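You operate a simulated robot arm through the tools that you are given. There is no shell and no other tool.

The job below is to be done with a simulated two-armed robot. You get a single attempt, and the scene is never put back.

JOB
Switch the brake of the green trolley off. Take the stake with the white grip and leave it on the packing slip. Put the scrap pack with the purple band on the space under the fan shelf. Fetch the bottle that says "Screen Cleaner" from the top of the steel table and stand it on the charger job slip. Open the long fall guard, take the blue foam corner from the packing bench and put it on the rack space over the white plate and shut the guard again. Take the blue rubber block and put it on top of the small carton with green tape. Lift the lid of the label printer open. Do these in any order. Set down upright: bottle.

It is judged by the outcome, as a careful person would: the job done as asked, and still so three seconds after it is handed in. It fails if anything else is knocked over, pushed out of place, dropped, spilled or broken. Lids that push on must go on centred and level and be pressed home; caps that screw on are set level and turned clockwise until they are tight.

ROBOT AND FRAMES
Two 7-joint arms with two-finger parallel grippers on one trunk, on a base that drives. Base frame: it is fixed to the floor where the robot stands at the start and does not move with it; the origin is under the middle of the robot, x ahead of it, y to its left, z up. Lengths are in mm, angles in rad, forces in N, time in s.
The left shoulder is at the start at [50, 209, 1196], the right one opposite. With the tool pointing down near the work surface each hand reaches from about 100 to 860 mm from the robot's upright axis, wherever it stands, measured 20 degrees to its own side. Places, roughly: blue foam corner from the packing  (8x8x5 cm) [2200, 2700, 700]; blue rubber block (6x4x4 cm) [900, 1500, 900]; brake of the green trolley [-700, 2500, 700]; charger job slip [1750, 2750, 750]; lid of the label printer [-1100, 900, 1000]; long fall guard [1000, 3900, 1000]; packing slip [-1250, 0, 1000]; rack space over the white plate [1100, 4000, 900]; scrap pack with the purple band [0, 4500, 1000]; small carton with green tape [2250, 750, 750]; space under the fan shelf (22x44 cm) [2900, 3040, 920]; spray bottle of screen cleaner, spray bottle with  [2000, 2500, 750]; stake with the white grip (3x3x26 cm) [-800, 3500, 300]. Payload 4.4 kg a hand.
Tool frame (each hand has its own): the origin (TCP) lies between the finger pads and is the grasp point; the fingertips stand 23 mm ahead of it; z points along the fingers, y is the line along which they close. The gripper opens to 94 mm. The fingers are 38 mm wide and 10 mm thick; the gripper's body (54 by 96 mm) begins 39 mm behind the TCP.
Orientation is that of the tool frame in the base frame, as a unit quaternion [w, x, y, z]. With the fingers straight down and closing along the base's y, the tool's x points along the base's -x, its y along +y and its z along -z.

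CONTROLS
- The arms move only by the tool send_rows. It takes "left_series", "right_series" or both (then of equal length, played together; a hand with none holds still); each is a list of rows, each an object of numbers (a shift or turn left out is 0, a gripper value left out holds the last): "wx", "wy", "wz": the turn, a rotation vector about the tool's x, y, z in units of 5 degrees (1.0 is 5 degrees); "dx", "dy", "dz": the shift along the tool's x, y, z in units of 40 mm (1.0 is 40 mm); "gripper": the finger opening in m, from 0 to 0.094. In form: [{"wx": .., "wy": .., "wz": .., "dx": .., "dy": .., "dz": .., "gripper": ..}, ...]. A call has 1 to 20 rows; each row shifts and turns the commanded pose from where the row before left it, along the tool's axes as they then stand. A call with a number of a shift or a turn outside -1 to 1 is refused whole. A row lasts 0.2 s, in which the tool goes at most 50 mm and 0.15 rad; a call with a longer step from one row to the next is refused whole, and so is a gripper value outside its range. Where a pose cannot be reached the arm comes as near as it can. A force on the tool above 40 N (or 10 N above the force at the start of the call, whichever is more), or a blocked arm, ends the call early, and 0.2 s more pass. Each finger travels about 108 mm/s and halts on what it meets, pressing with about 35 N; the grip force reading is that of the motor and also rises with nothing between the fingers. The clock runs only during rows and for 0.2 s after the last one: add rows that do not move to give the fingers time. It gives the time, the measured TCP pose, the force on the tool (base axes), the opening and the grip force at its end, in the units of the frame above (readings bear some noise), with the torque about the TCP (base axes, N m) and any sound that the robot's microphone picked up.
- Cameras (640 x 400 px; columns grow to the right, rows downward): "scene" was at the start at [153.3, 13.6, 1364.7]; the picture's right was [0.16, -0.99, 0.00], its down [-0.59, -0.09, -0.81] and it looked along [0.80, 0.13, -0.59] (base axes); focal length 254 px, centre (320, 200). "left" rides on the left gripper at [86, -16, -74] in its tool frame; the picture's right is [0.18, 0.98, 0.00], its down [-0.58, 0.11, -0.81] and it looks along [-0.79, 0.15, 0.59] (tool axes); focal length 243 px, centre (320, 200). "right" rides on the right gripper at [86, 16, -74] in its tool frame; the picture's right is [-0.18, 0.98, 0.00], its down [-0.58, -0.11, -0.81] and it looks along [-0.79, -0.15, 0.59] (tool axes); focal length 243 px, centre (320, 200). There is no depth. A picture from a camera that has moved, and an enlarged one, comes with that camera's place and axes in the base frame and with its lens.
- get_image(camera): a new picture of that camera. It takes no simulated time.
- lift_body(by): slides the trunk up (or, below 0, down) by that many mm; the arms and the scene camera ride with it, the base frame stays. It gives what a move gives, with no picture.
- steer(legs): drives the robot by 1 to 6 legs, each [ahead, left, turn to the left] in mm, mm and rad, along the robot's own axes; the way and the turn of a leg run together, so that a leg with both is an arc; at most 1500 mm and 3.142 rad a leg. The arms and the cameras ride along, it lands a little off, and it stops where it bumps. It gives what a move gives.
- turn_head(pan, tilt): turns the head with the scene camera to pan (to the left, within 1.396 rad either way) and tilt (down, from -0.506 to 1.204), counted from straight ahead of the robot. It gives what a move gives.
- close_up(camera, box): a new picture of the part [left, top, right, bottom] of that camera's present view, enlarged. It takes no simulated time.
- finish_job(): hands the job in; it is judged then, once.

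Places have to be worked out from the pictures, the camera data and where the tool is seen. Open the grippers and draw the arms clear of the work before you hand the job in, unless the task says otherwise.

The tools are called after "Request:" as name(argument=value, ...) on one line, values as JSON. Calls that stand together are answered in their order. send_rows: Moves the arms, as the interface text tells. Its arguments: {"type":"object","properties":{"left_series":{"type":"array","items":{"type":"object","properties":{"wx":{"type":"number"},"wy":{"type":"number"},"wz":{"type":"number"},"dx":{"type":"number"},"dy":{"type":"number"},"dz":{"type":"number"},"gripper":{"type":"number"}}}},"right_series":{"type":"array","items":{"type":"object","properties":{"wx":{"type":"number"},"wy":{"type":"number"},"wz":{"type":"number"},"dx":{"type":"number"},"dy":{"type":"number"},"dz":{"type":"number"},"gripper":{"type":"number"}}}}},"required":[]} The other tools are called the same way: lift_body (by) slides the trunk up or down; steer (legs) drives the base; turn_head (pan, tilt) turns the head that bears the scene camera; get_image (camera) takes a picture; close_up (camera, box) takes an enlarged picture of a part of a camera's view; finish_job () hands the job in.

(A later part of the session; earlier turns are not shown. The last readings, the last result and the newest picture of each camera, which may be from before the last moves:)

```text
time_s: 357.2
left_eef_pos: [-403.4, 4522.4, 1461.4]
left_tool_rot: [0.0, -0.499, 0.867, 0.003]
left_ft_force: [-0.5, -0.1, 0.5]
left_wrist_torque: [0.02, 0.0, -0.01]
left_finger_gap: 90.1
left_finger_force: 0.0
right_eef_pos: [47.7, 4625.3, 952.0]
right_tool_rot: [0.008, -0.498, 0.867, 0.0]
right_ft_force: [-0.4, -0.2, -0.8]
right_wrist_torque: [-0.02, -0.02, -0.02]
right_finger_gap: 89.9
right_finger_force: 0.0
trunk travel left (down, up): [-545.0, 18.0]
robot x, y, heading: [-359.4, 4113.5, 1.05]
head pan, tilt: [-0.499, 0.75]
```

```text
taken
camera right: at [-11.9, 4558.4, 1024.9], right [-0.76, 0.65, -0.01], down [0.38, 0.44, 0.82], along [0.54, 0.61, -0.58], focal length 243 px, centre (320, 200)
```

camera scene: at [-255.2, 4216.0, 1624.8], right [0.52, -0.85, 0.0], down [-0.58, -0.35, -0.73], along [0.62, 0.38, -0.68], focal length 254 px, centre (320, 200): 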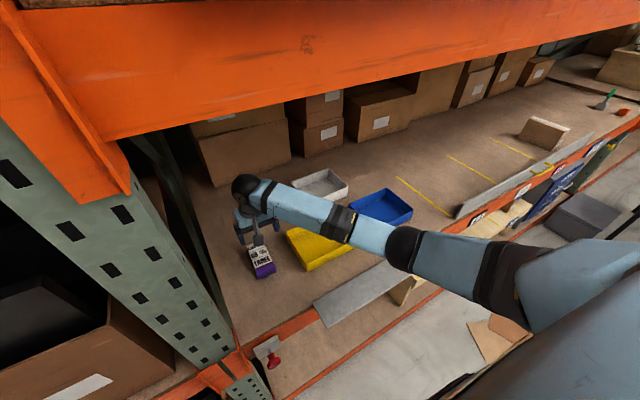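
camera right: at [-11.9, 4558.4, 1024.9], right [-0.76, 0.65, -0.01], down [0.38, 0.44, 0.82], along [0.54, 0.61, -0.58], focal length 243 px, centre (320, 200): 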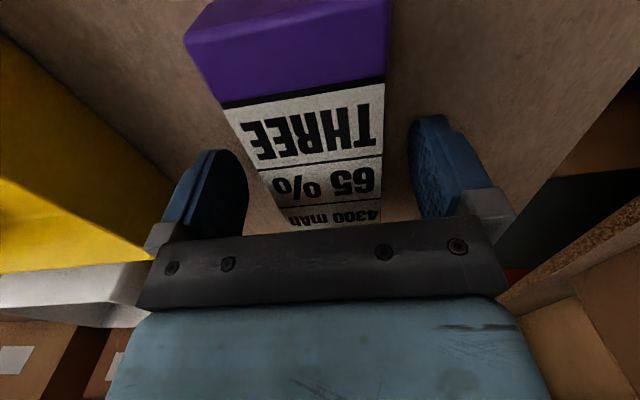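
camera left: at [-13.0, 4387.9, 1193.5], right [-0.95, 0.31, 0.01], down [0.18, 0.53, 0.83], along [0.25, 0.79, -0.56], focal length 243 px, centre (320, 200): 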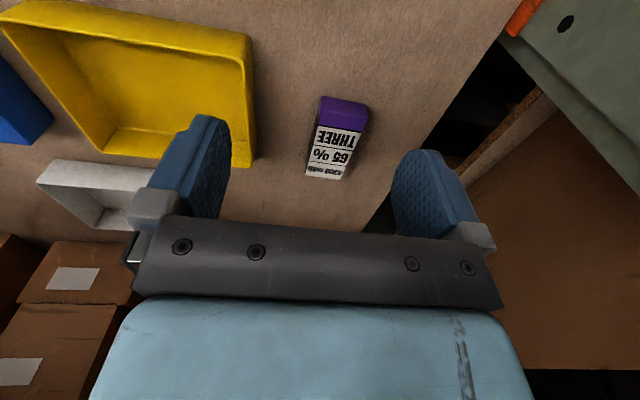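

The pack sits between the fingers. Lower a touch more and close.

Request:
send_rows(right_series=[{"dz": 0.4}, {"gripper": 0.0}, {}, {}, {}])

Request:
send_rows(right_series=[{"dz": -0.5}, {"dz": -1}, {"dz": -1}, {"dz": -1}, {"dz": -1}, {}])

Request:
get_image(camera="right")

```text
time_s: 358.1
left_eef_pos: [-404.4, 4521.6, 1461.5]
left_tool_rot: [-0.001, -0.5, 0.866, 0.003]
left_ft_force: [1.5, 0.0, -0.5]
left_wrist_torque: [0.01, -0.03, 0.01]
left_finger_gap: 90.2
left_finger_force: 0.0
right_eef_pos: [44.9, 4628.5, 943.5]
right_tool_rot: [0.01, -0.5, 0.866, 0.007]
right_ft_force: [-6.5, -6.1, 20.1]
right_wrist_torque: [-0.85, -0.27, -0.26]
right_finger_gap: 57.9
right_finger_force: 35.3
trunk travel left (down, up): [-545.0, 18.0]
robot x, y, heading: [-359.6, 4117.6, 1.044]
head pan, tilt: [-0.499, 0.75]
stopped in row 4 (right hand): the force on the tool passed its limit at 42 N (the readings are from after the stop); the commanded pose is now the measured one
```

```text
time_s: 359.5
left_eef_pos: [-403.3, 4523.5, 1460.9]
left_tool_rot: [-0.001, -0.5, 0.866, 0.003]
left_ft_force: [0.2, 0.5, -0.1]
left_wrist_torque: [-0.04, -0.02, -0.02]
left_finger_gap: 89.8
left_finger_force: 0.1
right_eef_pos: [44.5, 4624.2, 1118.9]
right_tool_rot: [0.009, -0.5, 0.866, 0.004]
right_ft_force: [0.4, -0.5, -2.3]
right_wrist_torque: [0.01, -0.01, 0.0]
right_finger_gap: 57.9
right_finger_force: 34.6
trunk travel left (down, up): [-545.0, 18.0]
robot x, y, heading: [-358.6, 4117.1, 1.05]
head pan, tilt: [-0.499, 0.75]
```

```text
taken
camera right: at [-14.2, 4558.0, 1191.5], right [-0.76, 0.65, 0.0], down [0.38, 0.44, 0.82], along [0.53, 0.62, -0.58], focal length 243 px, centre (320, 200)
```

right: 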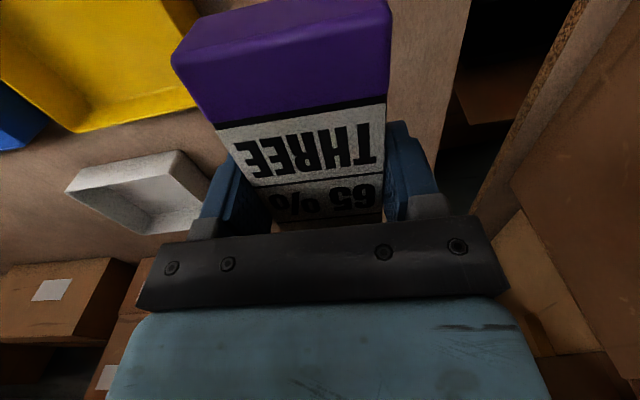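

The pack is in the right hand. I raise a little and draw it straight out of the rack.

Request:
send_rows(right_series=[{"dz": -1}, {"dz": -1}, {"dx": 1}, {"dx": 1}, {"dx": 1}, {"dx": 1}, {"dx": 1}, {"dx": 1}, {}])

Request:
turn_head(pan=-0.35, tilt=0.9)

Request:
get_image(camera="scene")

```text
time_s: 361.5
left_eef_pos: [-403.4, 4523.8, 1460.6]
left_tool_rot: [-0.001, -0.5, 0.866, 0.003]
left_ft_force: [0.7, -0.4, 0.3]
left_wrist_torque: [0.0, -0.05, 0.04]
left_finger_gap: 89.9
left_finger_force: 0.0
right_eef_pos: [-75.9, 4416.4, 1195.3]
right_tool_rot: [0.009, -0.5, 0.866, 0.003]
right_ft_force: [-0.4, -0.3, -3.7]
right_wrist_torque: [0.01, -0.04, 0.0]
right_finger_gap: 57.7
right_finger_force: 34.4
trunk travel left (down, up): [-545.0, 18.0]
robot x, y, heading: [-355.2, 4113.6, 1.049]
head pan, tilt: [-0.499, 0.75]
```

```text
time_s: 362.2
left_eef_pos: [-403.4, 4524.2, 1460.3]
left_tool_rot: [0.0, -0.501, 0.866, 0.003]
left_ft_force: [1.0, 0.4, -0.4]
left_wrist_torque: [-0.02, -0.04, -0.01]
left_finger_gap: 89.9
left_finger_force: 0.0
right_eef_pos: [-75.6, 4417.3, 1196.1]
right_tool_rot: [0.008, -0.499, 0.866, 0.004]
right_ft_force: [-0.3, -0.4, -3.5]
right_wrist_torque: [0.02, 0.03, 0.0]
right_finger_gap: 57.7
right_finger_force: 34.9
trunk travel left (down, up): [-545.0, 18.0]
robot x, y, heading: [-360.0, 4115.7, 1.044]
head pan, tilt: [-0.351, 0.901]
```

```text
taken
camera scene: at [-267.9, 4222.0, 1612.9], right [0.64, -0.77, 0.0], down [-0.6, -0.5, -0.62], along [0.48, 0.4, -0.78], focal length 254 px, centre (320, 200)
```

scene: 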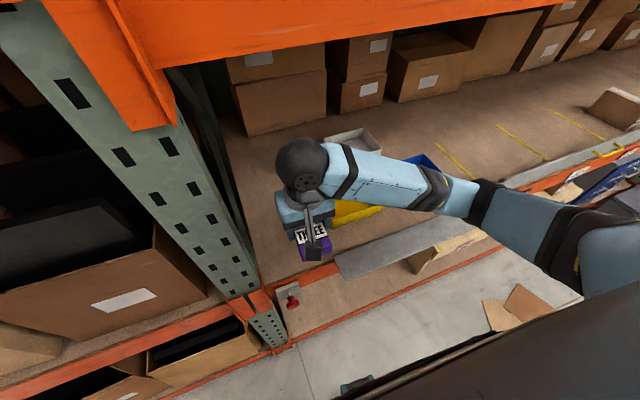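

I back away and look at the short guard from the front.

Request:
steer(legs=[[-250, 0, 0], [0, -350, 0]])

Request:
turn_head(pan=-0.15, tilt=0.6)

Request:
get_image(camera="scene")

Request:
close_up(camera="scene", box=[240, 140, 480, 290])

```text
time_s: 367.2
left_eef_pos: [-230.7, 4139.1, 1459.7]
left_tool_rot: [-0.001, -0.504, 0.864, 0.003]
left_ft_force: [0.2, -0.1, 0.0]
left_wrist_torque: [0.01, -0.02, 0.01]
left_finger_gap: 90.1
left_finger_force: 0.0
right_eef_pos: [99.2, 4035.8, 1194.1]
right_tool_rot: [0.007, -0.503, 0.864, 0.004]
right_ft_force: [-0.1, -0.1, -2.3]
right_wrist_torque: [0.06, 0.0, -0.01]
right_finger_gap: 57.6
right_finger_force: 35.1
trunk travel left (down, up): [-545.0, 18.0]
robot x, y, heading: [-179.9, 3730.1, 1.054]
head pan, tilt: [-0.351, 0.901]
```

```text
time_s: 368.0
left_eef_pos: [-229.8, 4139.8, 1461.2]
left_tool_rot: [-0.002, -0.504, 0.864, 0.004]
left_ft_force: [0.8, -0.7, 0.1]
left_wrist_torque: [0.03, 0.0, -0.03]
left_finger_gap: 90.1
left_finger_force: 0.1
right_eef_pos: [99.9, 4034.6, 1195.4]
right_tool_rot: [0.008, -0.503, 0.864, 0.004]
right_ft_force: [1.0, 0.2, -3.4]
right_wrist_torque: [-0.01, -0.01, 0.05]
right_finger_gap: 57.9
right_finger_force: 35.4
trunk travel left (down, up): [-545.0, 18.0]
robot x, y, heading: [-181.7, 3733.4, 1.056]
head pan, tilt: [-0.15, 0.6]
```

```text
taken
camera scene: at [-94.0, 3859.1, 1637.6], right [0.79, -0.62, 0.0], down [-0.35, -0.45, -0.82], along [0.51, 0.65, -0.57], focal length 254 px, centre (320, 200)
```

scene: 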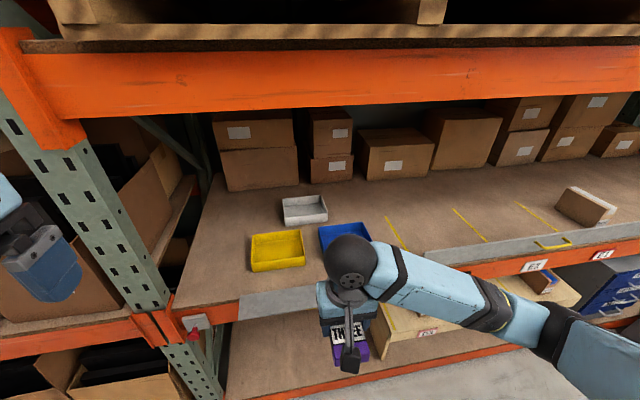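

```text
2.67 times, centred on (360, 215) of scene
camera zoom: at [-94.0, 3859.1, 1637.6], right [0.79, -0.62, 0.0], down [-0.35, -0.45, -0.82], along [0.51, 0.65, -0.57], focal length 676 px, centre (213, 160)
```

zoom: 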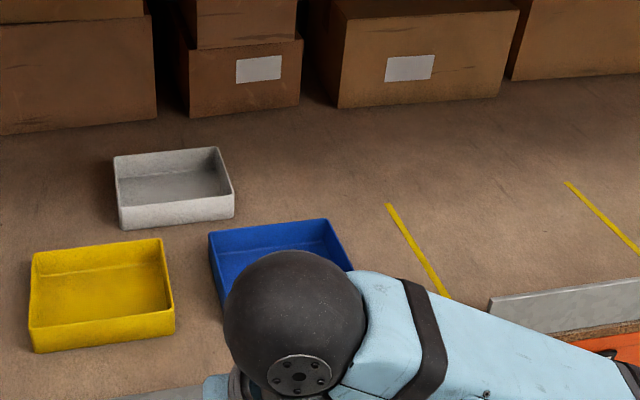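

Request:
send_rows(right_series=[{"dy": -1}, {"dy": -1}, {"dy": -1}, {"dy": -1}, {"dx": 1}])

Request:
lift_body(by=-280)

Request:
turn_head(pan=-0.05, tilt=0.6)

Request:
get_image(camera="scene")

Request:
close_up(camera="scene", box=[200, 130, 440, 280])

```text
time_s: 369.2
left_eef_pos: [-230.4, 4138.0, 1460.7]
left_tool_rot: [0.0, -0.504, 0.864, 0.003]
left_ft_force: [0.5, -1.3, 0.5]
left_wrist_torque: [0.01, 0.01, -0.04]
left_finger_gap: 90.0
left_finger_force: 0.0
right_eef_pos: [216.2, 3919.3, 1196.0]
right_tool_rot: [0.008, -0.503, 0.865, 0.004]
right_ft_force: [-0.1, -0.7, -2.5]
right_wrist_torque: [0.03, 0.02, 0.02]
right_finger_gap: 58.0
right_finger_force: 35.6
trunk travel left (down, up): [-545.0, 18.0]
robot x, y, heading: [-187.2, 3729.3, 1.053]
head pan, tilt: [-0.15, 0.6]
```

```text
time_s: 372.0
left_eef_pos: [-229.7, 4138.9, 1181.4]
left_tool_rot: [0.0, -0.504, 0.864, 0.003]
left_ft_force: [0.6, 0.2, -0.1]
left_wrist_torque: [0.04, -0.01, 0.01]
left_finger_gap: 89.8
left_finger_force: 0.0
right_eef_pos: [217.5, 3921.1, 913.8]
right_tool_rot: [0.008, -0.503, 0.864, 0.004]
right_ft_force: [-0.4, 0.0, -3.4]
right_wrist_torque: [-0.01, -0.02, 0.05]
right_finger_gap: 57.9
right_finger_force: 34.8
trunk travel left (down, up): [-265.0, 298.0]
robot x, y, heading: [-182.3, 3731.6, 1.056]
head pan, tilt: [-0.15, 0.6]
```

```text
time_s: 372.7
left_eef_pos: [-229.8, 4139.3, 1180.7]
left_tool_rot: [-0.001, -0.504, 0.864, 0.002]
left_ft_force: [0.2, -0.4, 0.6]
left_wrist_torque: [0.0, -0.01, 0.0]
left_finger_gap: 89.9
left_finger_force: 0.1
right_eef_pos: [216.6, 3920.8, 913.8]
right_tool_rot: [0.008, -0.503, 0.864, 0.003]
right_ft_force: [-0.1, 0.7, -3.8]
right_wrist_torque: [0.04, 0.02, 0.01]
right_finger_gap: 57.9
right_finger_force: 34.4
trunk travel left (down, up): [-265.0, 298.0]
robot x, y, heading: [-184.0, 3729.1, 1.059]
head pan, tilt: [-0.051, 0.6]
```

```text
taken
camera scene: at [-101.3, 3864.3, 1357.6], right [0.84, -0.54, 0.0], down [-0.3, -0.48, -0.82], along [0.44, 0.7, -0.57], focal length 254 px, centre (320, 200)
```

scene: 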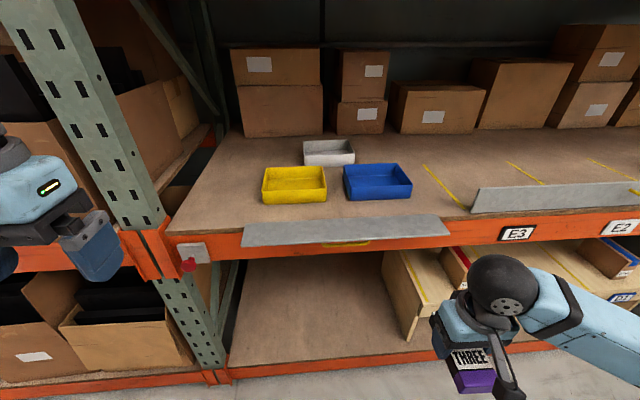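

```text
2.67 times, centred on (320, 205) of scene
camera zoom: at [-101.3, 3864.3, 1357.6], right [0.84, -0.54, 0.0], down [-0.3, -0.48, -0.82], along [0.44, 0.7, -0.57], focal length 676 px, centre (320, 187)
```

zoom: 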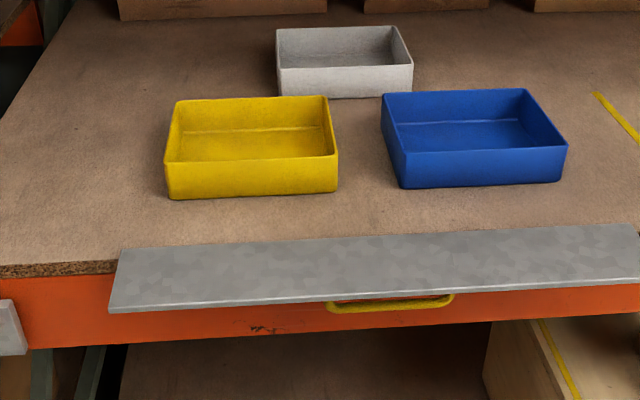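

The short guard is a flap hinged at its bottom edge, now lying horizontally outward. I'll swing it shut with the free left hand: first extend the hand, then pitch it to point forward.

Request:
send_rows(left_series=[{"dx": -1, "gripper": 0}, {"dx": -1}, {"dx": -1}, {"dx": -1}, {"dx": -1}, {"dy": -1}, {"dy": -1}, {"dy": -1}, {"dy": -1}, {}])

Request:
send_rows(left_series=[{"wy": -1}, {"wy": -1}, {"wy": -1}, {"wy": -1}, {"wy": -1}, {"wy": -1}, {"wy": -1}, {"wy": -1}, {"wy": -1}, {"wy": -1}, {"wy": -1}, {"wy": -1}, {"wy": -1}, {"wy": -1}, {"wy": -1}, {"wy": -1}, {"wy": -1}, {"wy": -1}])

Request:
get_image(camera="scene")

```text
time_s: 374.9
left_eef_pos: [6.4, 4234.2, 1180.6]
left_tool_rot: [0.0, -0.503, 0.864, 0.002]
left_ft_force: [-0.3, -0.8, -0.1]
left_wrist_torque: [-0.02, 0.0, -0.01]
left_finger_gap: 0.2
left_finger_force: 35.3
right_eef_pos: [216.8, 3920.6, 915.1]
right_tool_rot: [0.009, -0.504, 0.864, 0.004]
right_ft_force: [-0.5, 0.0, -2.9]
right_wrist_torque: [0.0, -0.01, 0.03]
right_finger_gap: 57.7
right_finger_force: 35.2
trunk travel left (down, up): [-265.0, 298.0]
robot x, y, heading: [-180.1, 3734.1, 1.058]
head pan, tilt: [-0.051, 0.6]
```

```text
time_s: 378.7
left_eef_pos: [7.4, 4234.8, 1180.6]
left_tool_rot: [0.611, -0.355, 0.611, 0.358]
left_ft_force: [-0.5, 0.3, -0.5]
left_wrist_torque: [-0.01, -0.01, 0.01]
left_finger_gap: 0.2
left_finger_force: 35.0
right_eef_pos: [217.5, 3919.8, 914.4]
right_tool_rot: [0.007, -0.503, 0.864, 0.004]
right_ft_force: [-0.4, -0.2, -4.1]
right_wrist_torque: [0.02, -0.03, -0.03]
right_finger_gap: 57.6
right_finger_force: 35.0
trunk travel left (down, up): [-265.0, 298.0]
robot x, y, heading: [-182.2, 3728.5, 1.057]
head pan, tilt: [-0.051, 0.6]
```

```text
taken
camera scene: at [-101.4, 3864.4, 1357.7], right [0.84, -0.54, 0.0], down [-0.3, -0.48, -0.82], along [0.44, 0.7, -0.57], focal length 254 px, centre (320, 200)
```

scene: 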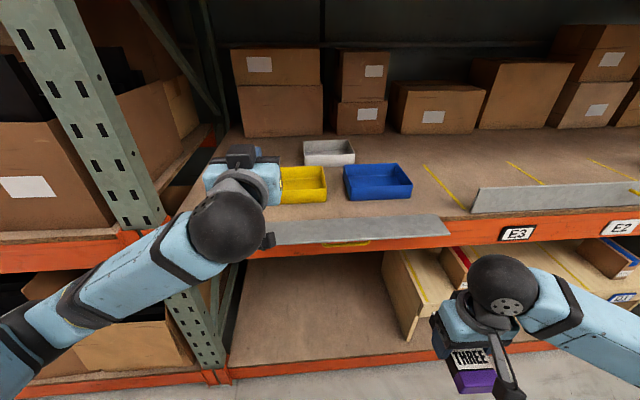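

The left tool points forward now. I lower it below flap level, slightly right.

Request:
send_rows(left_series=[{"dy": -0.8}, {"dy": -0.7}, {"dx": 1}, {"dx": 1}, {"dx": 1}, {"dx": 1}, {"dx": 1}, {"dx": 1}, {"dx": 1}, {"dx": 0.9}, {}])

Request:
get_image(camera="scene")

Request:
get_image(camera="left")

```text
time_s: 380.4
left_eef_pos: [61.3, 4249.8, 1059.0]
left_tool_rot: [0.653, -0.3, 0.554, 0.42]
left_ft_force: [1.1, -1.0, -0.9]
left_wrist_torque: [0.0, -0.01, 0.01]
left_finger_gap: 0.1
left_finger_force: 34.7
right_eef_pos: [217.5, 3920.5, 912.1]
right_tool_rot: [0.007, -0.504, 0.864, 0.004]
right_ft_force: [0.9, -0.9, -3.0]
right_wrist_torque: [0.03, 0.0, -0.01]
right_finger_gap: 57.8
right_finger_force: 35.0
trunk travel left (down, up): [-265.0, 298.0]
robot x, y, heading: [-184.2, 3729.8, 1.055]
head pan, tilt: [-0.051, 0.6]
stopped in row 8 (left hand): the arm was blocked; the commanded pose is now the measured one
```

```text
taken
camera scene: at [-101.3, 3864.5, 1357.0], right [0.84, -0.54, 0.0], down [-0.3, -0.48, -0.82], along [0.44, 0.7, -0.57], focal length 254 px, centre (320, 200)
```

scene: 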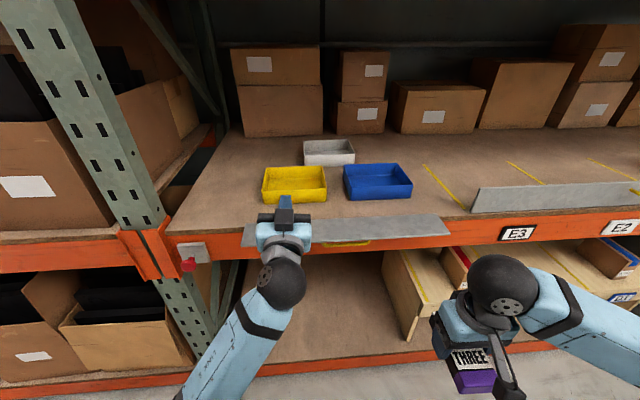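

```text
taken
camera left: at [41.7, 4195.6, 959.4], right [-0.86, 0.5, -0.11], down [-0.5, -0.77, 0.41], along [0.12, 0.41, 0.91], focal length 243 px, centre (320, 200)
```

left: 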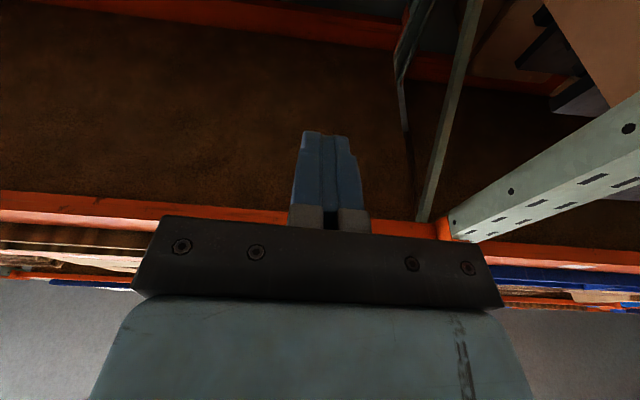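

The arm is blocked (no tool force) – maybe against my own body. I look at it.

Request:
turn_head(pan=0.5, tilt=1.1)

Request:
get_image(camera="scene")

```text
time_s: 381.3
left_eef_pos: [61.3, 4248.9, 1059.6]
left_tool_rot: [0.652, -0.3, 0.554, 0.421]
left_ft_force: [-0.2, 0.1, -1.0]
left_wrist_torque: [-0.02, -0.01, -0.01]
left_finger_gap: 0.0
left_finger_force: 34.7
right_eef_pos: [217.6, 3920.2, 913.9]
right_tool_rot: [0.008, -0.503, 0.864, 0.003]
right_ft_force: [-0.7, -0.7, -2.3]
right_wrist_torque: [0.03, -0.01, 0.0]
right_finger_gap: 57.8
right_finger_force: 35.1
trunk travel left (down, up): [-265.0, 298.0]
robot x, y, heading: [-182.7, 3729.1, 1.056]
head pan, tilt: [0.499, 1.1]
```

```text
taken
camera scene: at [-147.6, 3852.9, 1319.0], right [1.0, -0.02, 0.0], down [-0.01, -0.89, -0.45], along [0.01, 0.45, -0.89], focal length 254 px, centre (320, 200)
```

scene: 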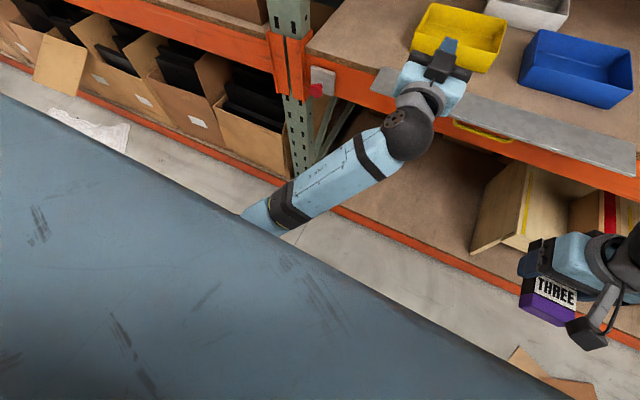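

The elbow likely meets my own trunk in this close pose. I raise the hand, move the robot right and back so the arm has room.

Request:
send_rows(left_series=[{"dx": -1}, {"dx": -1}, {"dx": -1}, {}])

Request:
steer(legs=[[0, -300, 0.03], [-160, 0, 0]])

Request:
turn_head(pan=0.15, tilt=0.7)

Request:
get_image(camera="scene")

```text
time_s: 382.0
left_eef_pos: [28.0, 4262.9, 1090.3]
left_tool_rot: [0.608, -0.252, 0.578, 0.482]
left_ft_force: [0.7, -0.3, 0.2]
left_wrist_torque: [0.01, 0.01, 0.01]
left_finger_gap: 0.3
left_finger_force: 34.6
right_eef_pos: [217.7, 3920.5, 914.6]
right_tool_rot: [0.008, -0.503, 0.864, 0.003]
right_ft_force: [-0.4, 0.4, -2.8]
right_wrist_torque: [0.03, -0.02, 0.0]
right_finger_gap: 57.8
right_finger_force: 34.9
trunk travel left (down, up): [-265.0, 298.0]
robot x, y, heading: [-184.0, 3731.5, 1.055]
head pan, tilt: [0.499, 1.1]
stopped in row 3 (left hand): the arm was blocked; the commanded pose is now the measured one
```

```text
time_s: 386.2
left_eef_pos: [206.2, 3985.9, 1091.7]
left_tool_rot: [0.6, -0.261, 0.573, 0.493]
left_ft_force: [1.1, -0.7, 0.6]
left_wrist_torque: [0.0, 0.02, 0.0]
left_finger_gap: 0.1
left_finger_force: 34.7
right_eef_pos: [405.4, 3649.2, 915.7]
right_tool_rot: [0.009, -0.516, 0.856, 0.004]
right_ft_force: [0.9, 0.0, -1.6]
right_wrist_torque: [0.01, 0.0, -0.01]
right_finger_gap: 57.8
right_finger_force: 35.3
trunk travel left (down, up): [-265.0, 298.0]
robot x, y, heading: [15.2, 3447.0, 1.088]
head pan, tilt: [0.499, 1.1]
```

```text
time_s: 387.1
left_eef_pos: [206.1, 3986.1, 1090.6]
left_tool_rot: [0.6, -0.262, 0.574, 0.492]
left_ft_force: [-0.1, -0.5, -0.2]
left_wrist_torque: [-0.01, 0.0, -0.01]
left_finger_gap: 0.1
left_finger_force: 35.0
right_eef_pos: [405.2, 3649.5, 915.2]
right_tool_rot: [0.008, -0.516, 0.857, 0.003]
right_ft_force: [0.1, 0.5, -2.2]
right_wrist_torque: [0.03, 0.01, 0.0]
right_finger_gap: 57.8
right_finger_force: 35.3
trunk travel left (down, up): [-265.0, 298.0]
robot x, y, heading: [15.3, 3447.4, 1.093]
head pan, tilt: [0.15, 0.7]
```

```text
taken
camera scene: at [71.0, 3588.2, 1348.9], right [0.94, -0.33, 0.0], down [-0.21, -0.61, -0.76], along [0.25, 0.72, -0.64], focal length 254 px, centre (320, 200)
```

scene: 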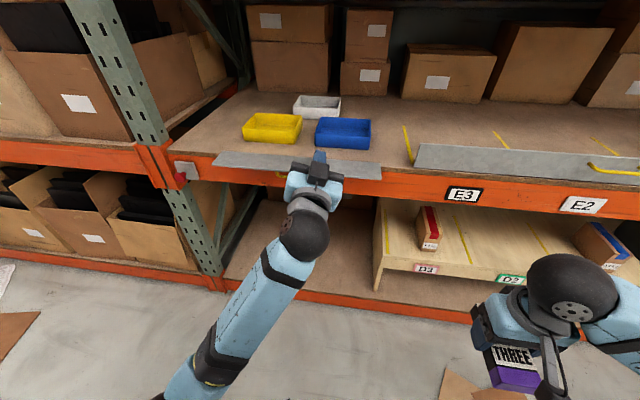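

The robot has room now. I extend the left hand forward and re-level it to point straight ahead.

Request:
send_rows(left_series=[{"dz": 0.9}, {"dz": 0.9}, {"wx": 0.185, "wy": 0.77, "wz": -0.993}, {"wx": 0.185, "wy": 0.77, "wz": -0.993}, {"wx": 0.185, "wy": 0.77, "wz": -0.993}, {}])

Request:
get_image(camera="scene")

```text
time_s: 388.1
left_eef_pos: [197.7, 4083.5, 1077.5]
left_tool_rot: [0.562, -0.297, 0.609, 0.474]
left_ft_force: [0.3, 0.7, 0.9]
left_wrist_torque: [0.0, 0.02, 0.01]
left_finger_gap: 0.0
left_finger_force: 34.9
right_eef_pos: [405.4, 3650.3, 913.3]
right_tool_rot: [0.008, -0.516, 0.857, 0.004]
right_ft_force: [-0.5, 0.0, -3.3]
right_wrist_torque: [0.06, 0.03, 0.01]
right_finger_gap: 57.7
right_finger_force: 34.9
trunk travel left (down, up): [-265.0, 298.0]
robot x, y, heading: [6.3, 3447.1, 1.084]
head pan, tilt: [0.15, 0.7]
stopped in row 5 (left hand): the arm was blocked; the commanded pose is now the measured one
```

```text
taken
camera scene: at [71.1, 3588.4, 1349.0], right [0.94, -0.33, 0.0], down [-0.21, -0.61, -0.76], along [0.25, 0.72, -0.64], focal length 254 px, centre (320, 200)
```

scene: 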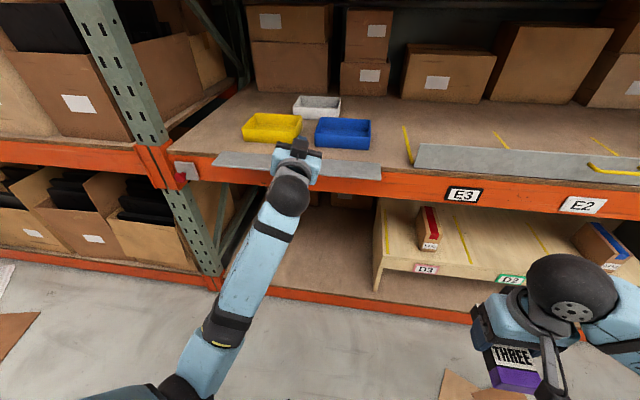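

The wrist seems limited when fully horizontal. I use a 50° forward tilt instead, which is enough to get the fingertips under the flap.

Request:
send_rows(left_series=[{"wx": 0.178, "wy": 0.88, "wz": -0.246}, {"wx": 0.178, "wy": 0.88, "wz": -0.246}, {"wx": 0.178, "wy": 0.88, "wz": -0.246}, {"wx": 0.178, "wy": 0.88, "wz": -0.246}, {"wx": 0.178, "wy": 0.88, "wz": -0.246}, {"wx": 0.178, "wy": 0.88, "wz": -0.246}, {"wx": 0.178, "wy": 0.88, "wz": -0.246}, {"wx": 0.178, "wy": 0.88, "wz": -0.246}, {"wx": 0.178, "wy": 0.88, "wz": -0.246}, {"wx": 0.178, "wy": 0.88, "wz": -0.246}, {}])

Request:
get_image(camera="scene")

```text
time_s: 390.7
left_eef_pos: [173.2, 4103.5, 1070.7]
left_tool_rot: [0.343, -0.476, 0.77, 0.25]
left_ft_force: [0.4, -0.3, -0.6]
left_wrist_torque: [0.0, -0.01, -0.01]
left_finger_gap: 0.0
left_finger_force: 35.3
right_eef_pos: [405.2, 3649.4, 914.4]
right_tool_rot: [0.008, -0.516, 0.857, 0.004]
right_ft_force: [0.7, 0.4, -3.1]
right_wrist_torque: [0.0, 0.0, -0.01]
right_finger_gap: 57.8
right_finger_force: 35.1
trunk travel left (down, up): [-265.0, 298.0]
robot x, y, heading: [11.5, 3444.4, 1.086]
head pan, tilt: [0.15, 0.7]
stopped in row 11 (left hand): the arm was blocked; the commanded pose is now the measured one
```

```text
taken
camera scene: at [71.0, 3588.4, 1349.0], right [0.94, -0.33, 0.0], down [-0.21, -0.61, -0.76], along [0.25, 0.72, -0.64], focal length 254 px, centre (320, 200)
```

scene: 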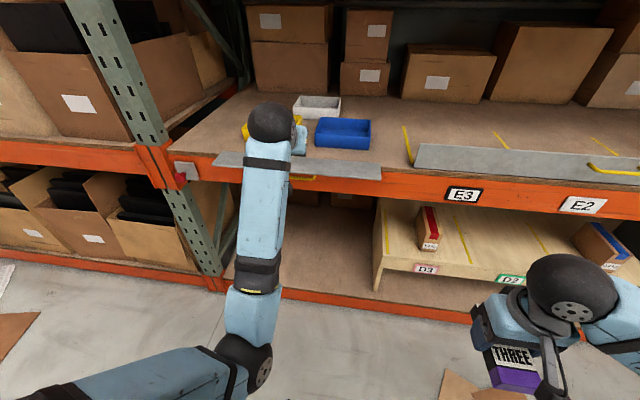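

The hand now points 50° forward-down. I raise the trunk for elbow room, shift left to a spot beside the flap's handle, and lower to just below flap level, in front of it.

Request:
lift_body(by=150)

Request:
send_rows(left_series=[{"dy": 0.9}, {"dy": 0.9}, {"dy": 0.9}, {"dy": 0.9}, {"dx": 0.75, "dz": 0.63}, {"dx": 0.75, "dz": 0.63}, {"dx": 0.75, "dz": 0.63}, {"dx": 0.75, "dz": 0.63}, {"dx": 0.75, "dz": 0.63}, {}])

Request:
get_image(camera="scene")

```text
time_s: 392.5
left_eef_pos: [173.2, 4102.6, 1219.4]
left_tool_rot: [0.341, -0.475, 0.772, 0.249]
left_ft_force: [0.3, 1.5, 0.1]
left_wrist_torque: [0.0, 0.03, 0.03]
left_finger_gap: 0.0
left_finger_force: 34.6
right_eef_pos: [405.6, 3649.8, 1064.5]
right_tool_rot: [0.009, -0.516, 0.857, 0.005]
right_ft_force: [0.2, -0.1, -3.1]
right_wrist_torque: [0.01, -0.02, 0.0]
right_finger_gap: 57.8
right_finger_force: 35.2
trunk travel left (down, up): [-415.0, 148.0]
robot x, y, heading: [13.3, 3444.1, 1.09]
head pan, tilt: [0.15, 0.7]
```

```text
time_s: 394.7
left_eef_pos: [37.4, 4167.4, 1030.8]
left_tool_rot: [0.343, -0.475, 0.771, 0.249]
left_ft_force: [-0.3, 0.1, 0.0]
left_wrist_torque: [0.02, 0.0, -0.01]
left_finger_gap: 0.2
left_finger_force: 35.3
right_eef_pos: [404.9, 3649.6, 1064.2]
right_tool_rot: [0.008, -0.516, 0.857, 0.005]
right_ft_force: [-0.2, 0.3, -2.9]
right_wrist_torque: [-0.01, 0.01, 0.0]
right_finger_gap: 57.8
right_finger_force: 34.8
trunk travel left (down, up): [-415.0, 148.0]
robot x, y, heading: [12.4, 3449.4, 1.088]
head pan, tilt: [0.15, 0.7]
```

```text
taken
camera scene: at [71.5, 3588.0, 1499.0], right [0.94, -0.33, 0.0], down [-0.21, -0.61, -0.76], along [0.25, 0.72, -0.64], focal length 254 px, centre (320, 200)
```

scene: 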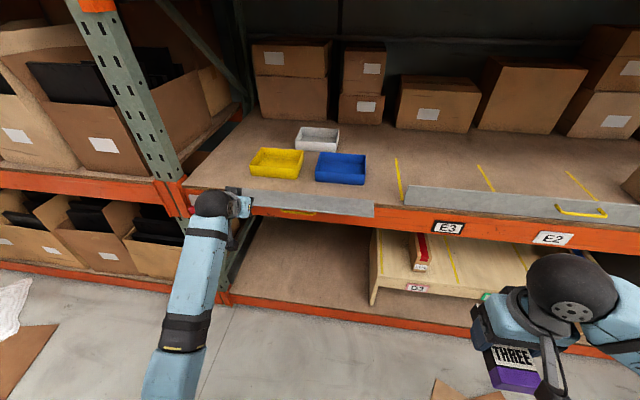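

Request:
send_rows(left_series=[{"dx": 0.742, "dz": 0.623}, {"dx": 0.742, "dz": 0.623}, {"dx": 0.742, "dz": 0.623}, {"dx": 0.742, "dz": 0.623}, {}])

Request:
get_image(camera="left")

Request:
close_up(camera="scene", box=[150, 140, 390, 290])

```text
time_s: 395.9
left_eef_pos: [27.3, 4171.4, 879.1]
left_tool_rot: [0.344, -0.475, 0.771, 0.248]
left_ft_force: [0.5, -0.1, -0.2]
left_wrist_torque: [0.03, -0.01, -0.01]
left_finger_gap: 0.0
left_finger_force: 35.2
right_eef_pos: [405.4, 3649.5, 1063.7]
right_tool_rot: [0.007, -0.516, 0.857, 0.004]
right_ft_force: [-0.4, 0.4, -2.5]
right_wrist_torque: [0.03, -0.03, -0.02]
right_finger_gap: 58.0
right_finger_force: 35.0
trunk travel left (down, up): [-415.0, 148.0]
robot x, y, heading: [12.7, 3448.5, 1.087]
head pan, tilt: [0.15, 0.7]
```

```text
taken
camera left: at [-8.8, 4063.4, 860.1], right [-0.95, 0.31, -0.09], down [-0.15, -0.2, 0.97], along [0.29, 0.93, 0.24], focal length 243 px, centre (320, 200)
```

left: 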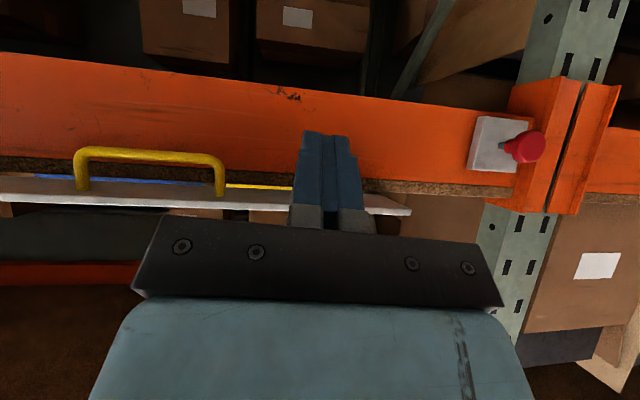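

```text
2.67 times, centred on (270, 215) of scene
camera zoom: at [71.2, 3587.9, 1499.0], right [0.94, -0.33, 0.0], down [-0.21, -0.61, -0.77], along [0.25, 0.72, -0.64], focal length 676 px, centre (453, 160)
```

zoom: 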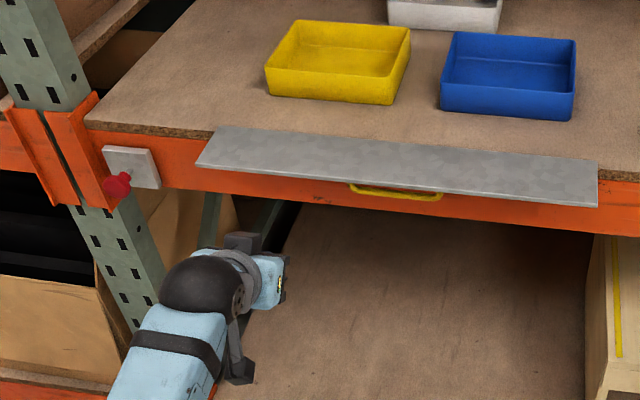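

The fingertip is between the flap's handle and its left end. I slide the fingertips forward beneath the flap edge.

Request:
send_rows(left_series=[{"dx": -0.638, "dz": 0.76}, {"dx": -0.638, "dz": 0.76}, {"dx": -0.638, "dz": 0.76}, {}])

Request:
get_image(camera="left")

```text
time_s: 396.9
left_eef_pos: [77.6, 4277.2, 877.1]
left_tool_rot: [0.344, -0.475, 0.771, 0.248]
left_ft_force: [-0.1, -0.5, 0.2]
left_wrist_torque: [-0.02, -0.04, -0.04]
left_finger_gap: 0.2
left_finger_force: 34.9
right_eef_pos: [404.5, 3648.6, 1064.5]
right_tool_rot: [0.009, -0.516, 0.857, 0.004]
right_ft_force: [-0.9, 0.0, -2.2]
right_wrist_torque: [0.02, -0.02, -0.01]
right_finger_gap: 58.1
right_finger_force: 35.0
trunk travel left (down, up): [-415.0, 148.0]
robot x, y, heading: [9.0, 3449.0, 1.093]
head pan, tilt: [0.15, 0.7]
```

```text
taken
camera left: at [43.1, 4169.0, 859.2], right [-0.95, 0.31, -0.09], down [-0.15, -0.2, 0.97], along [0.29, 0.93, 0.24], focal length 243 px, centre (320, 200)
```

left: 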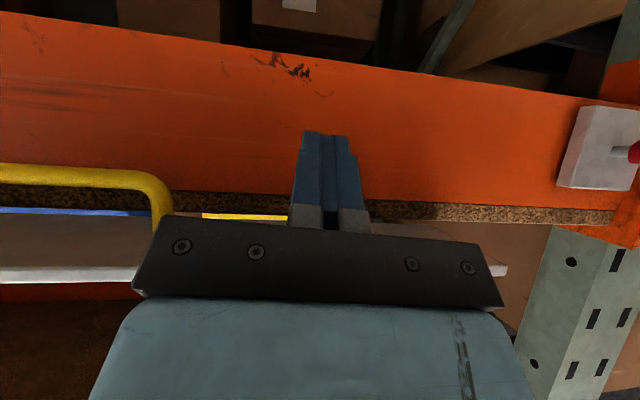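

Request:
send_rows(left_series=[{"dx": -0.287, "dz": -0.241}, {"dx": -0.335, "dz": -0.184}, {"dx": -0.383, "dz": -0.126}, {"dx": -0.41, "dz": -0.019}, {}])

Request:
close_up(camera="scene", box=[150, 140, 390, 290])

```text
time_s: 398.1
left_eef_pos: [89.7, 4294.4, 936.6]
left_tool_rot: [0.343, -0.475, 0.772, 0.247]
left_ft_force: [0.5, -1.1, -1.7]
left_wrist_torque: [0.04, 0.01, 0.04]
left_finger_gap: 0.0
left_finger_force: 35.2
right_eef_pos: [406.4, 3650.1, 1063.9]
right_tool_rot: [0.009, -0.515, 0.857, 0.004]
right_ft_force: [-0.3, 0.5, -2.6]
right_wrist_torque: [0.02, -0.01, 0.02]
right_finger_gap: 57.8
right_finger_force: 34.5
trunk travel left (down, up): [-415.0, 148.0]
robot x, y, heading: [10.3, 3450.9, 1.089]
head pan, tilt: [0.15, 0.7]
```

```text
2.67 times, centred on (270, 215) of scene
camera zoom: at [71.0, 3588.2, 1499.0], right [0.94, -0.33, 0.0], down [-0.21, -0.61, -0.76], along [0.25, 0.72, -0.64], focal length 676 px, centre (453, 160)
```

zoom: 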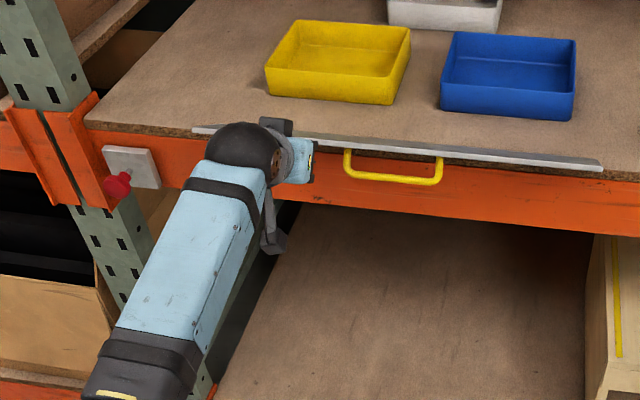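

The flap is swinging up with little force. I continue up and inward.

Request:
send_rows(left_series=[{"dx": -0.417, "dz": 0.107}, {"dx": -0.404, "dz": 0.248}, {"dx": -0.3, "dz": 0.33}, {}])

Request:
close_up(camera="scene", box=[150, 140, 390, 290])

```text
time_s: 398.8
left_eef_pos: [103.3, 4322.0, 953.3]
left_tool_rot: [0.342, -0.475, 0.773, 0.247]
left_ft_force: [-7.4, -22.7, 8.8]
left_wrist_torque: [0.16, -0.08, -0.16]
left_finger_gap: 0.1
left_finger_force: 35.1
right_eef_pos: [405.0, 3649.0, 1063.0]
right_tool_rot: [0.008, -0.517, 0.856, 0.005]
right_ft_force: [0.1, 1.1, -2.8]
right_wrist_torque: [0.02, 0.0, -0.02]
right_finger_gap: 57.8
right_finger_force: 34.6
trunk travel left (down, up): [-415.0, 148.0]
robot x, y, heading: [11.0, 3447.9, 1.089]
head pan, tilt: [0.15, 0.7]
stopped in row 3 (left hand): the force on the tool passed its limit at 189 N (the readings are from after the stop); the commanded pose is now the measured one
```

```text
2.67 times, centred on (270, 215) of scene
camera zoom: at [70.3, 3586.2, 1499.4], right [0.95, -0.33, 0.0], down [-0.21, -0.61, -0.77], along [0.25, 0.72, -0.64], focal length 676 px, centre (453, 160)
```

zoom: 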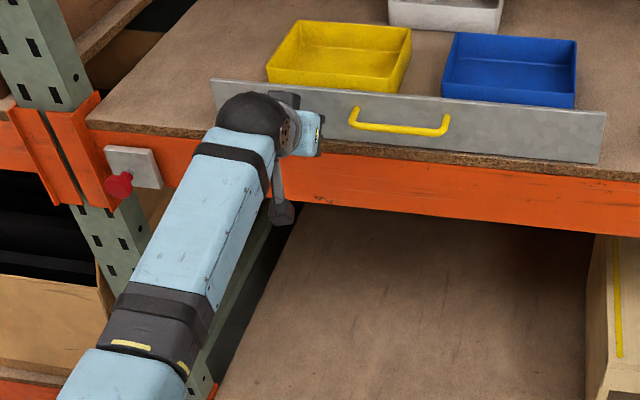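

The flap is upright and at its stop. I withdraw the hand and check it stays shut.

Request:
send_rows(left_series=[{"dx": 0.3, "dz": -0.36}, {"dx": 0.6, "dz": -0.72}, {"dx": 0.6, "dz": -0.72}, {"dx": 0.6, "dz": -0.72}, {"dx": 0.6, "dz": -0.72}, {}])

Request:
get_image(camera="scene")

```text
time_s: 400.2
left_eef_pos: [30.4, 4168.4, 952.4]
left_tool_rot: [0.34, -0.477, 0.772, 0.247]
left_ft_force: [1.1, 0.1, -0.1]
left_wrist_torque: [-0.01, 0.0, 0.02]
left_finger_gap: 0.0
left_finger_force: 34.4
right_eef_pos: [406.1, 3650.1, 1063.9]
right_tool_rot: [0.008, -0.517, 0.856, 0.004]
right_ft_force: [-0.6, -0.7, -2.8]
right_wrist_torque: [-0.04, 0.01, 0.01]
right_finger_gap: 57.8
right_finger_force: 35.2
trunk travel left (down, up): [-415.0, 148.0]
robot x, y, heading: [11.7, 3448.7, 1.09]
head pan, tilt: [0.15, 0.7]
```

```text
taken
camera scene: at [71.4, 3588.8, 1498.9], right [0.95, -0.33, 0.0], down [-0.21, -0.61, -0.76], along [0.25, 0.72, -0.64], focal length 254 px, centre (320, 200)
```

scene: 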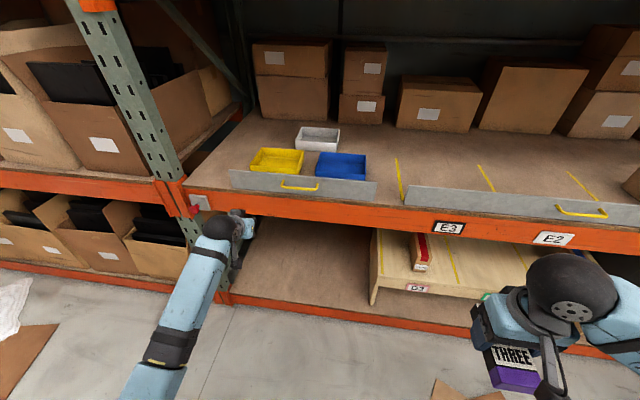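

The short guard stands closed again. I restore the left hand to point down and pull it in.

Request:
send_rows(left_series=[{"wy": 1}, {"wy": 1}, {"wy": 1}, {"wy": 1}, {"wy": 1}, {"wy": 1}, {"wy": 1}, {"wy": 1}, {"wy": 1}, {"wy": 1}, {"dx": 1, "gripper": 0.09}, {"dx": 1}, {"dx": 1}, {"dx": 1}, {"dz": -1}, {"dz": -1}, {"dz": -1}])

Request:
turn_head(pan=-1.0, tilt=0.5)

Request:
get_image(camera="scene")

```text
time_s: 403.8
left_eef_pos: [-31.1, 4022.3, 1073.5]
left_tool_rot: [-0.018, -0.535, 0.844, 0.022]
left_ft_force: [0.3, 0.6, -0.6]
left_wrist_torque: [-0.01, -0.02, -0.01]
left_finger_gap: 90.2
left_finger_force: 0.1
right_eef_pos: [405.7, 3649.4, 1063.1]
right_tool_rot: [0.007, -0.517, 0.856, 0.004]
right_ft_force: [-0.2, 0.3, -3.0]
right_wrist_torque: [0.0, -0.02, -0.01]
right_finger_gap: 57.8
right_finger_force: 35.0
trunk travel left (down, up): [-415.0, 148.0]
robot x, y, heading: [11.3, 3444.9, 1.091]
head pan, tilt: [0.15, 0.7]
```

```text
time_s: 405.1
left_eef_pos: [-31.5, 4021.6, 1072.9]
left_tool_rot: [-0.018, -0.535, 0.844, 0.024]
left_ft_force: [-1.2, -0.3, -0.1]
left_wrist_torque: [0.0, 0.02, 0.01]
left_finger_gap: 90.1
left_finger_force: 0.0
right_eef_pos: [404.9, 3649.9, 1063.7]
right_tool_rot: [0.008, -0.517, 0.856, 0.003]
right_ft_force: [0.4, 0.2, -3.0]
right_wrist_torque: [0.0, -0.01, 0.0]
right_finger_gap: 57.8
right_finger_force: 34.8
trunk travel left (down, up): [-415.0, 148.0]
robot x, y, heading: [12.0, 3447.2, 1.087]
head pan, tilt: [-1.0, 0.499]
```

```text
taken
camera scene: at [133.7, 3515.9, 1516.7], right [0.09, -1.0, 0.0], down [-0.48, -0.04, -0.88], along [0.87, 0.08, -0.48], focal length 254 px, centre (320, 200)
```

scene: 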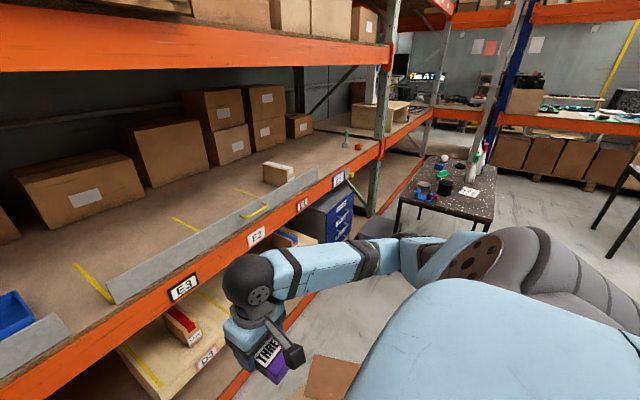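

I now carry the pack round the south side of the steel table toward the fan shelf bay.

Request:
steer(legs=[[0, -250, 0], [-646, -300, 0], [0, -1400, 0]])

Request:
turn_head(pan=-0.7, tilt=0.5)

Request:
get_image(camera="scene")

Request:
turn_head(pan=0.1, tilt=0.6)

Request:
get_image(camera="scene")

```text
time_s: 423.4
left_eef_pos: [1392.1, 2541.0, 1074.1]
left_tool_rot: [-0.018, -0.53, 0.847, 0.023]
left_ft_force: [0.4, -0.7, -0.5]
left_wrist_torque: [-0.04, 0.0, 0.02]
left_finger_gap: 90.0
left_finger_force: 0.0
right_eef_pos: [1822.9, 2164.7, 1063.5]
right_tool_rot: [0.008, -0.511, 0.859, 0.004]
right_ft_force: [-0.2, 0.4, -2.2]
right_wrist_torque: [0.02, -0.03, -0.01]
right_finger_gap: 58.3
right_finger_force: 34.8
trunk travel left (down, up): [-415.0, 148.0]
robot x, y, heading: [1426.0, 1964.9, 1.076]
head pan, tilt: [-1.0, 0.499]
```

```text
time_s: 424.2
left_eef_pos: [1391.2, 2539.9, 1074.4]
left_tool_rot: [-0.018, -0.531, 0.847, 0.023]
left_ft_force: [0.6, -0.4, 0.4]
left_wrist_torque: [0.0, -0.01, -0.01]
left_finger_gap: 89.8
left_finger_force: 0.0
right_eef_pos: [1823.7, 2163.6, 1063.7]
right_tool_rot: [0.008, -0.512, 0.859, 0.004]
right_ft_force: [0.2, 0.6, -3.8]
right_wrist_torque: [-0.02, 0.05, 0.02]
right_finger_gap: 57.7
right_finger_force: 34.8
trunk travel left (down, up): [-415.0, 148.0]
robot x, y, heading: [1424.6, 1967.0, 1.076]
head pan, tilt: [-0.7, 0.499]
```

```text
taken
camera scene: at [1543.5, 2058.7, 1516.7], right [0.37, -0.93, 0.0], down [-0.45, -0.18, -0.88], along [0.82, 0.32, -0.48], focal length 254 px, centre (320, 200)
```

scene: 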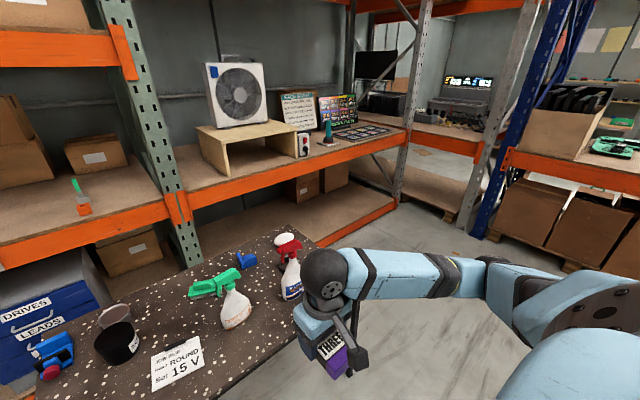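

```text
time_s: 425.4
left_eef_pos: [1391.4, 2540.5, 1074.1]
left_tool_rot: [-0.017, -0.53, 0.847, 0.023]
left_ft_force: [0.2, -0.2, -0.3]
left_wrist_torque: [0.0, 0.0, 0.01]
left_finger_gap: 89.8
left_finger_force: 0.1
right_eef_pos: [1822.5, 2163.1, 1063.6]
right_tool_rot: [0.008, -0.511, 0.86, 0.004]
right_ft_force: [-0.1, -0.2, -3.2]
right_wrist_torque: [-0.01, -0.01, -0.02]
right_finger_gap: 57.6
right_finger_force: 35.0
trunk travel left (down, up): [-415.0, 148.0]
robot x, y, heading: [1428.9, 1967.1, 1.078]
head pan, tilt: [0.099, 0.6]
```

```text
taken
camera scene: at [1493.0, 2106.9, 1507.6], right [0.92, -0.39, 0.0], down [-0.22, -0.52, -0.83], along [0.32, 0.76, -0.56], focal length 254 px, centre (320, 200)
```

scene: 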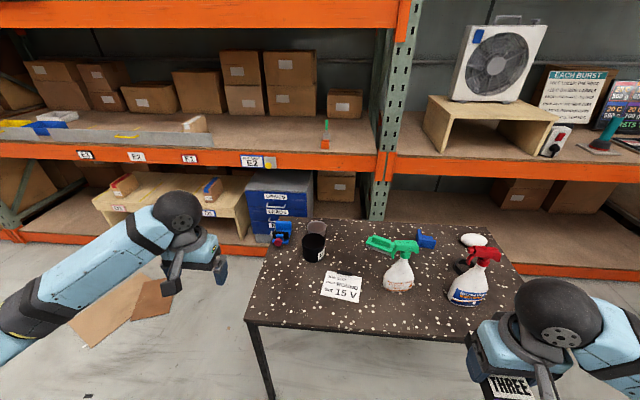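

The steel table with slip, bottles and blue items is right ahead; zoom in.

Request:
close_up(camera="scene", box=[240, 200, 520, 340])

Request:
close_up(camera="scene", box=[400, 10, 640, 190])

```text
2.29 times, centred on (380, 270) of scene
camera zoom: at [1493.0, 2106.9, 1507.6], right [0.92, -0.39, 0.0], down [-0.22, -0.52, -0.83], along [0.32, 0.76, -0.56], focal length 580 px, centre (183, 40)
```

zoom: 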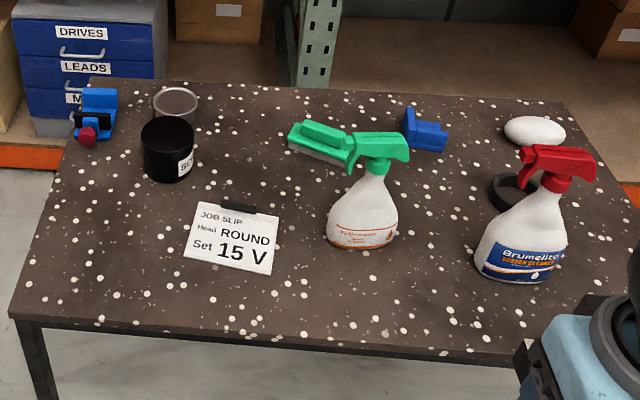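

```text
2.22 times, centred on (520, 100) of scene
camera zoom: at [1493.0, 2106.9, 1507.6], right [0.92, -0.39, 0.0], down [-0.22, -0.52, -0.83], along [0.32, 0.76, -0.56], focal length 564 px, centre (-124, 422)
```

zoom: 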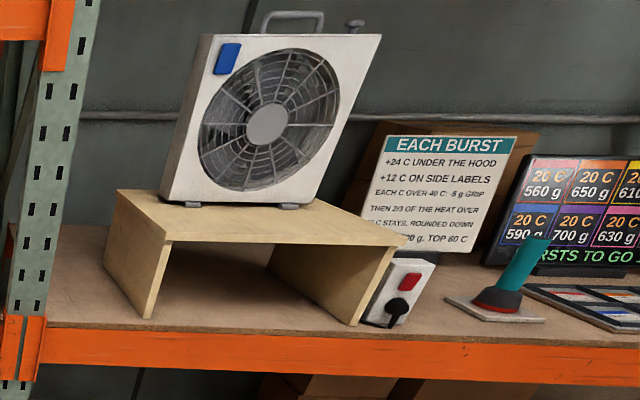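

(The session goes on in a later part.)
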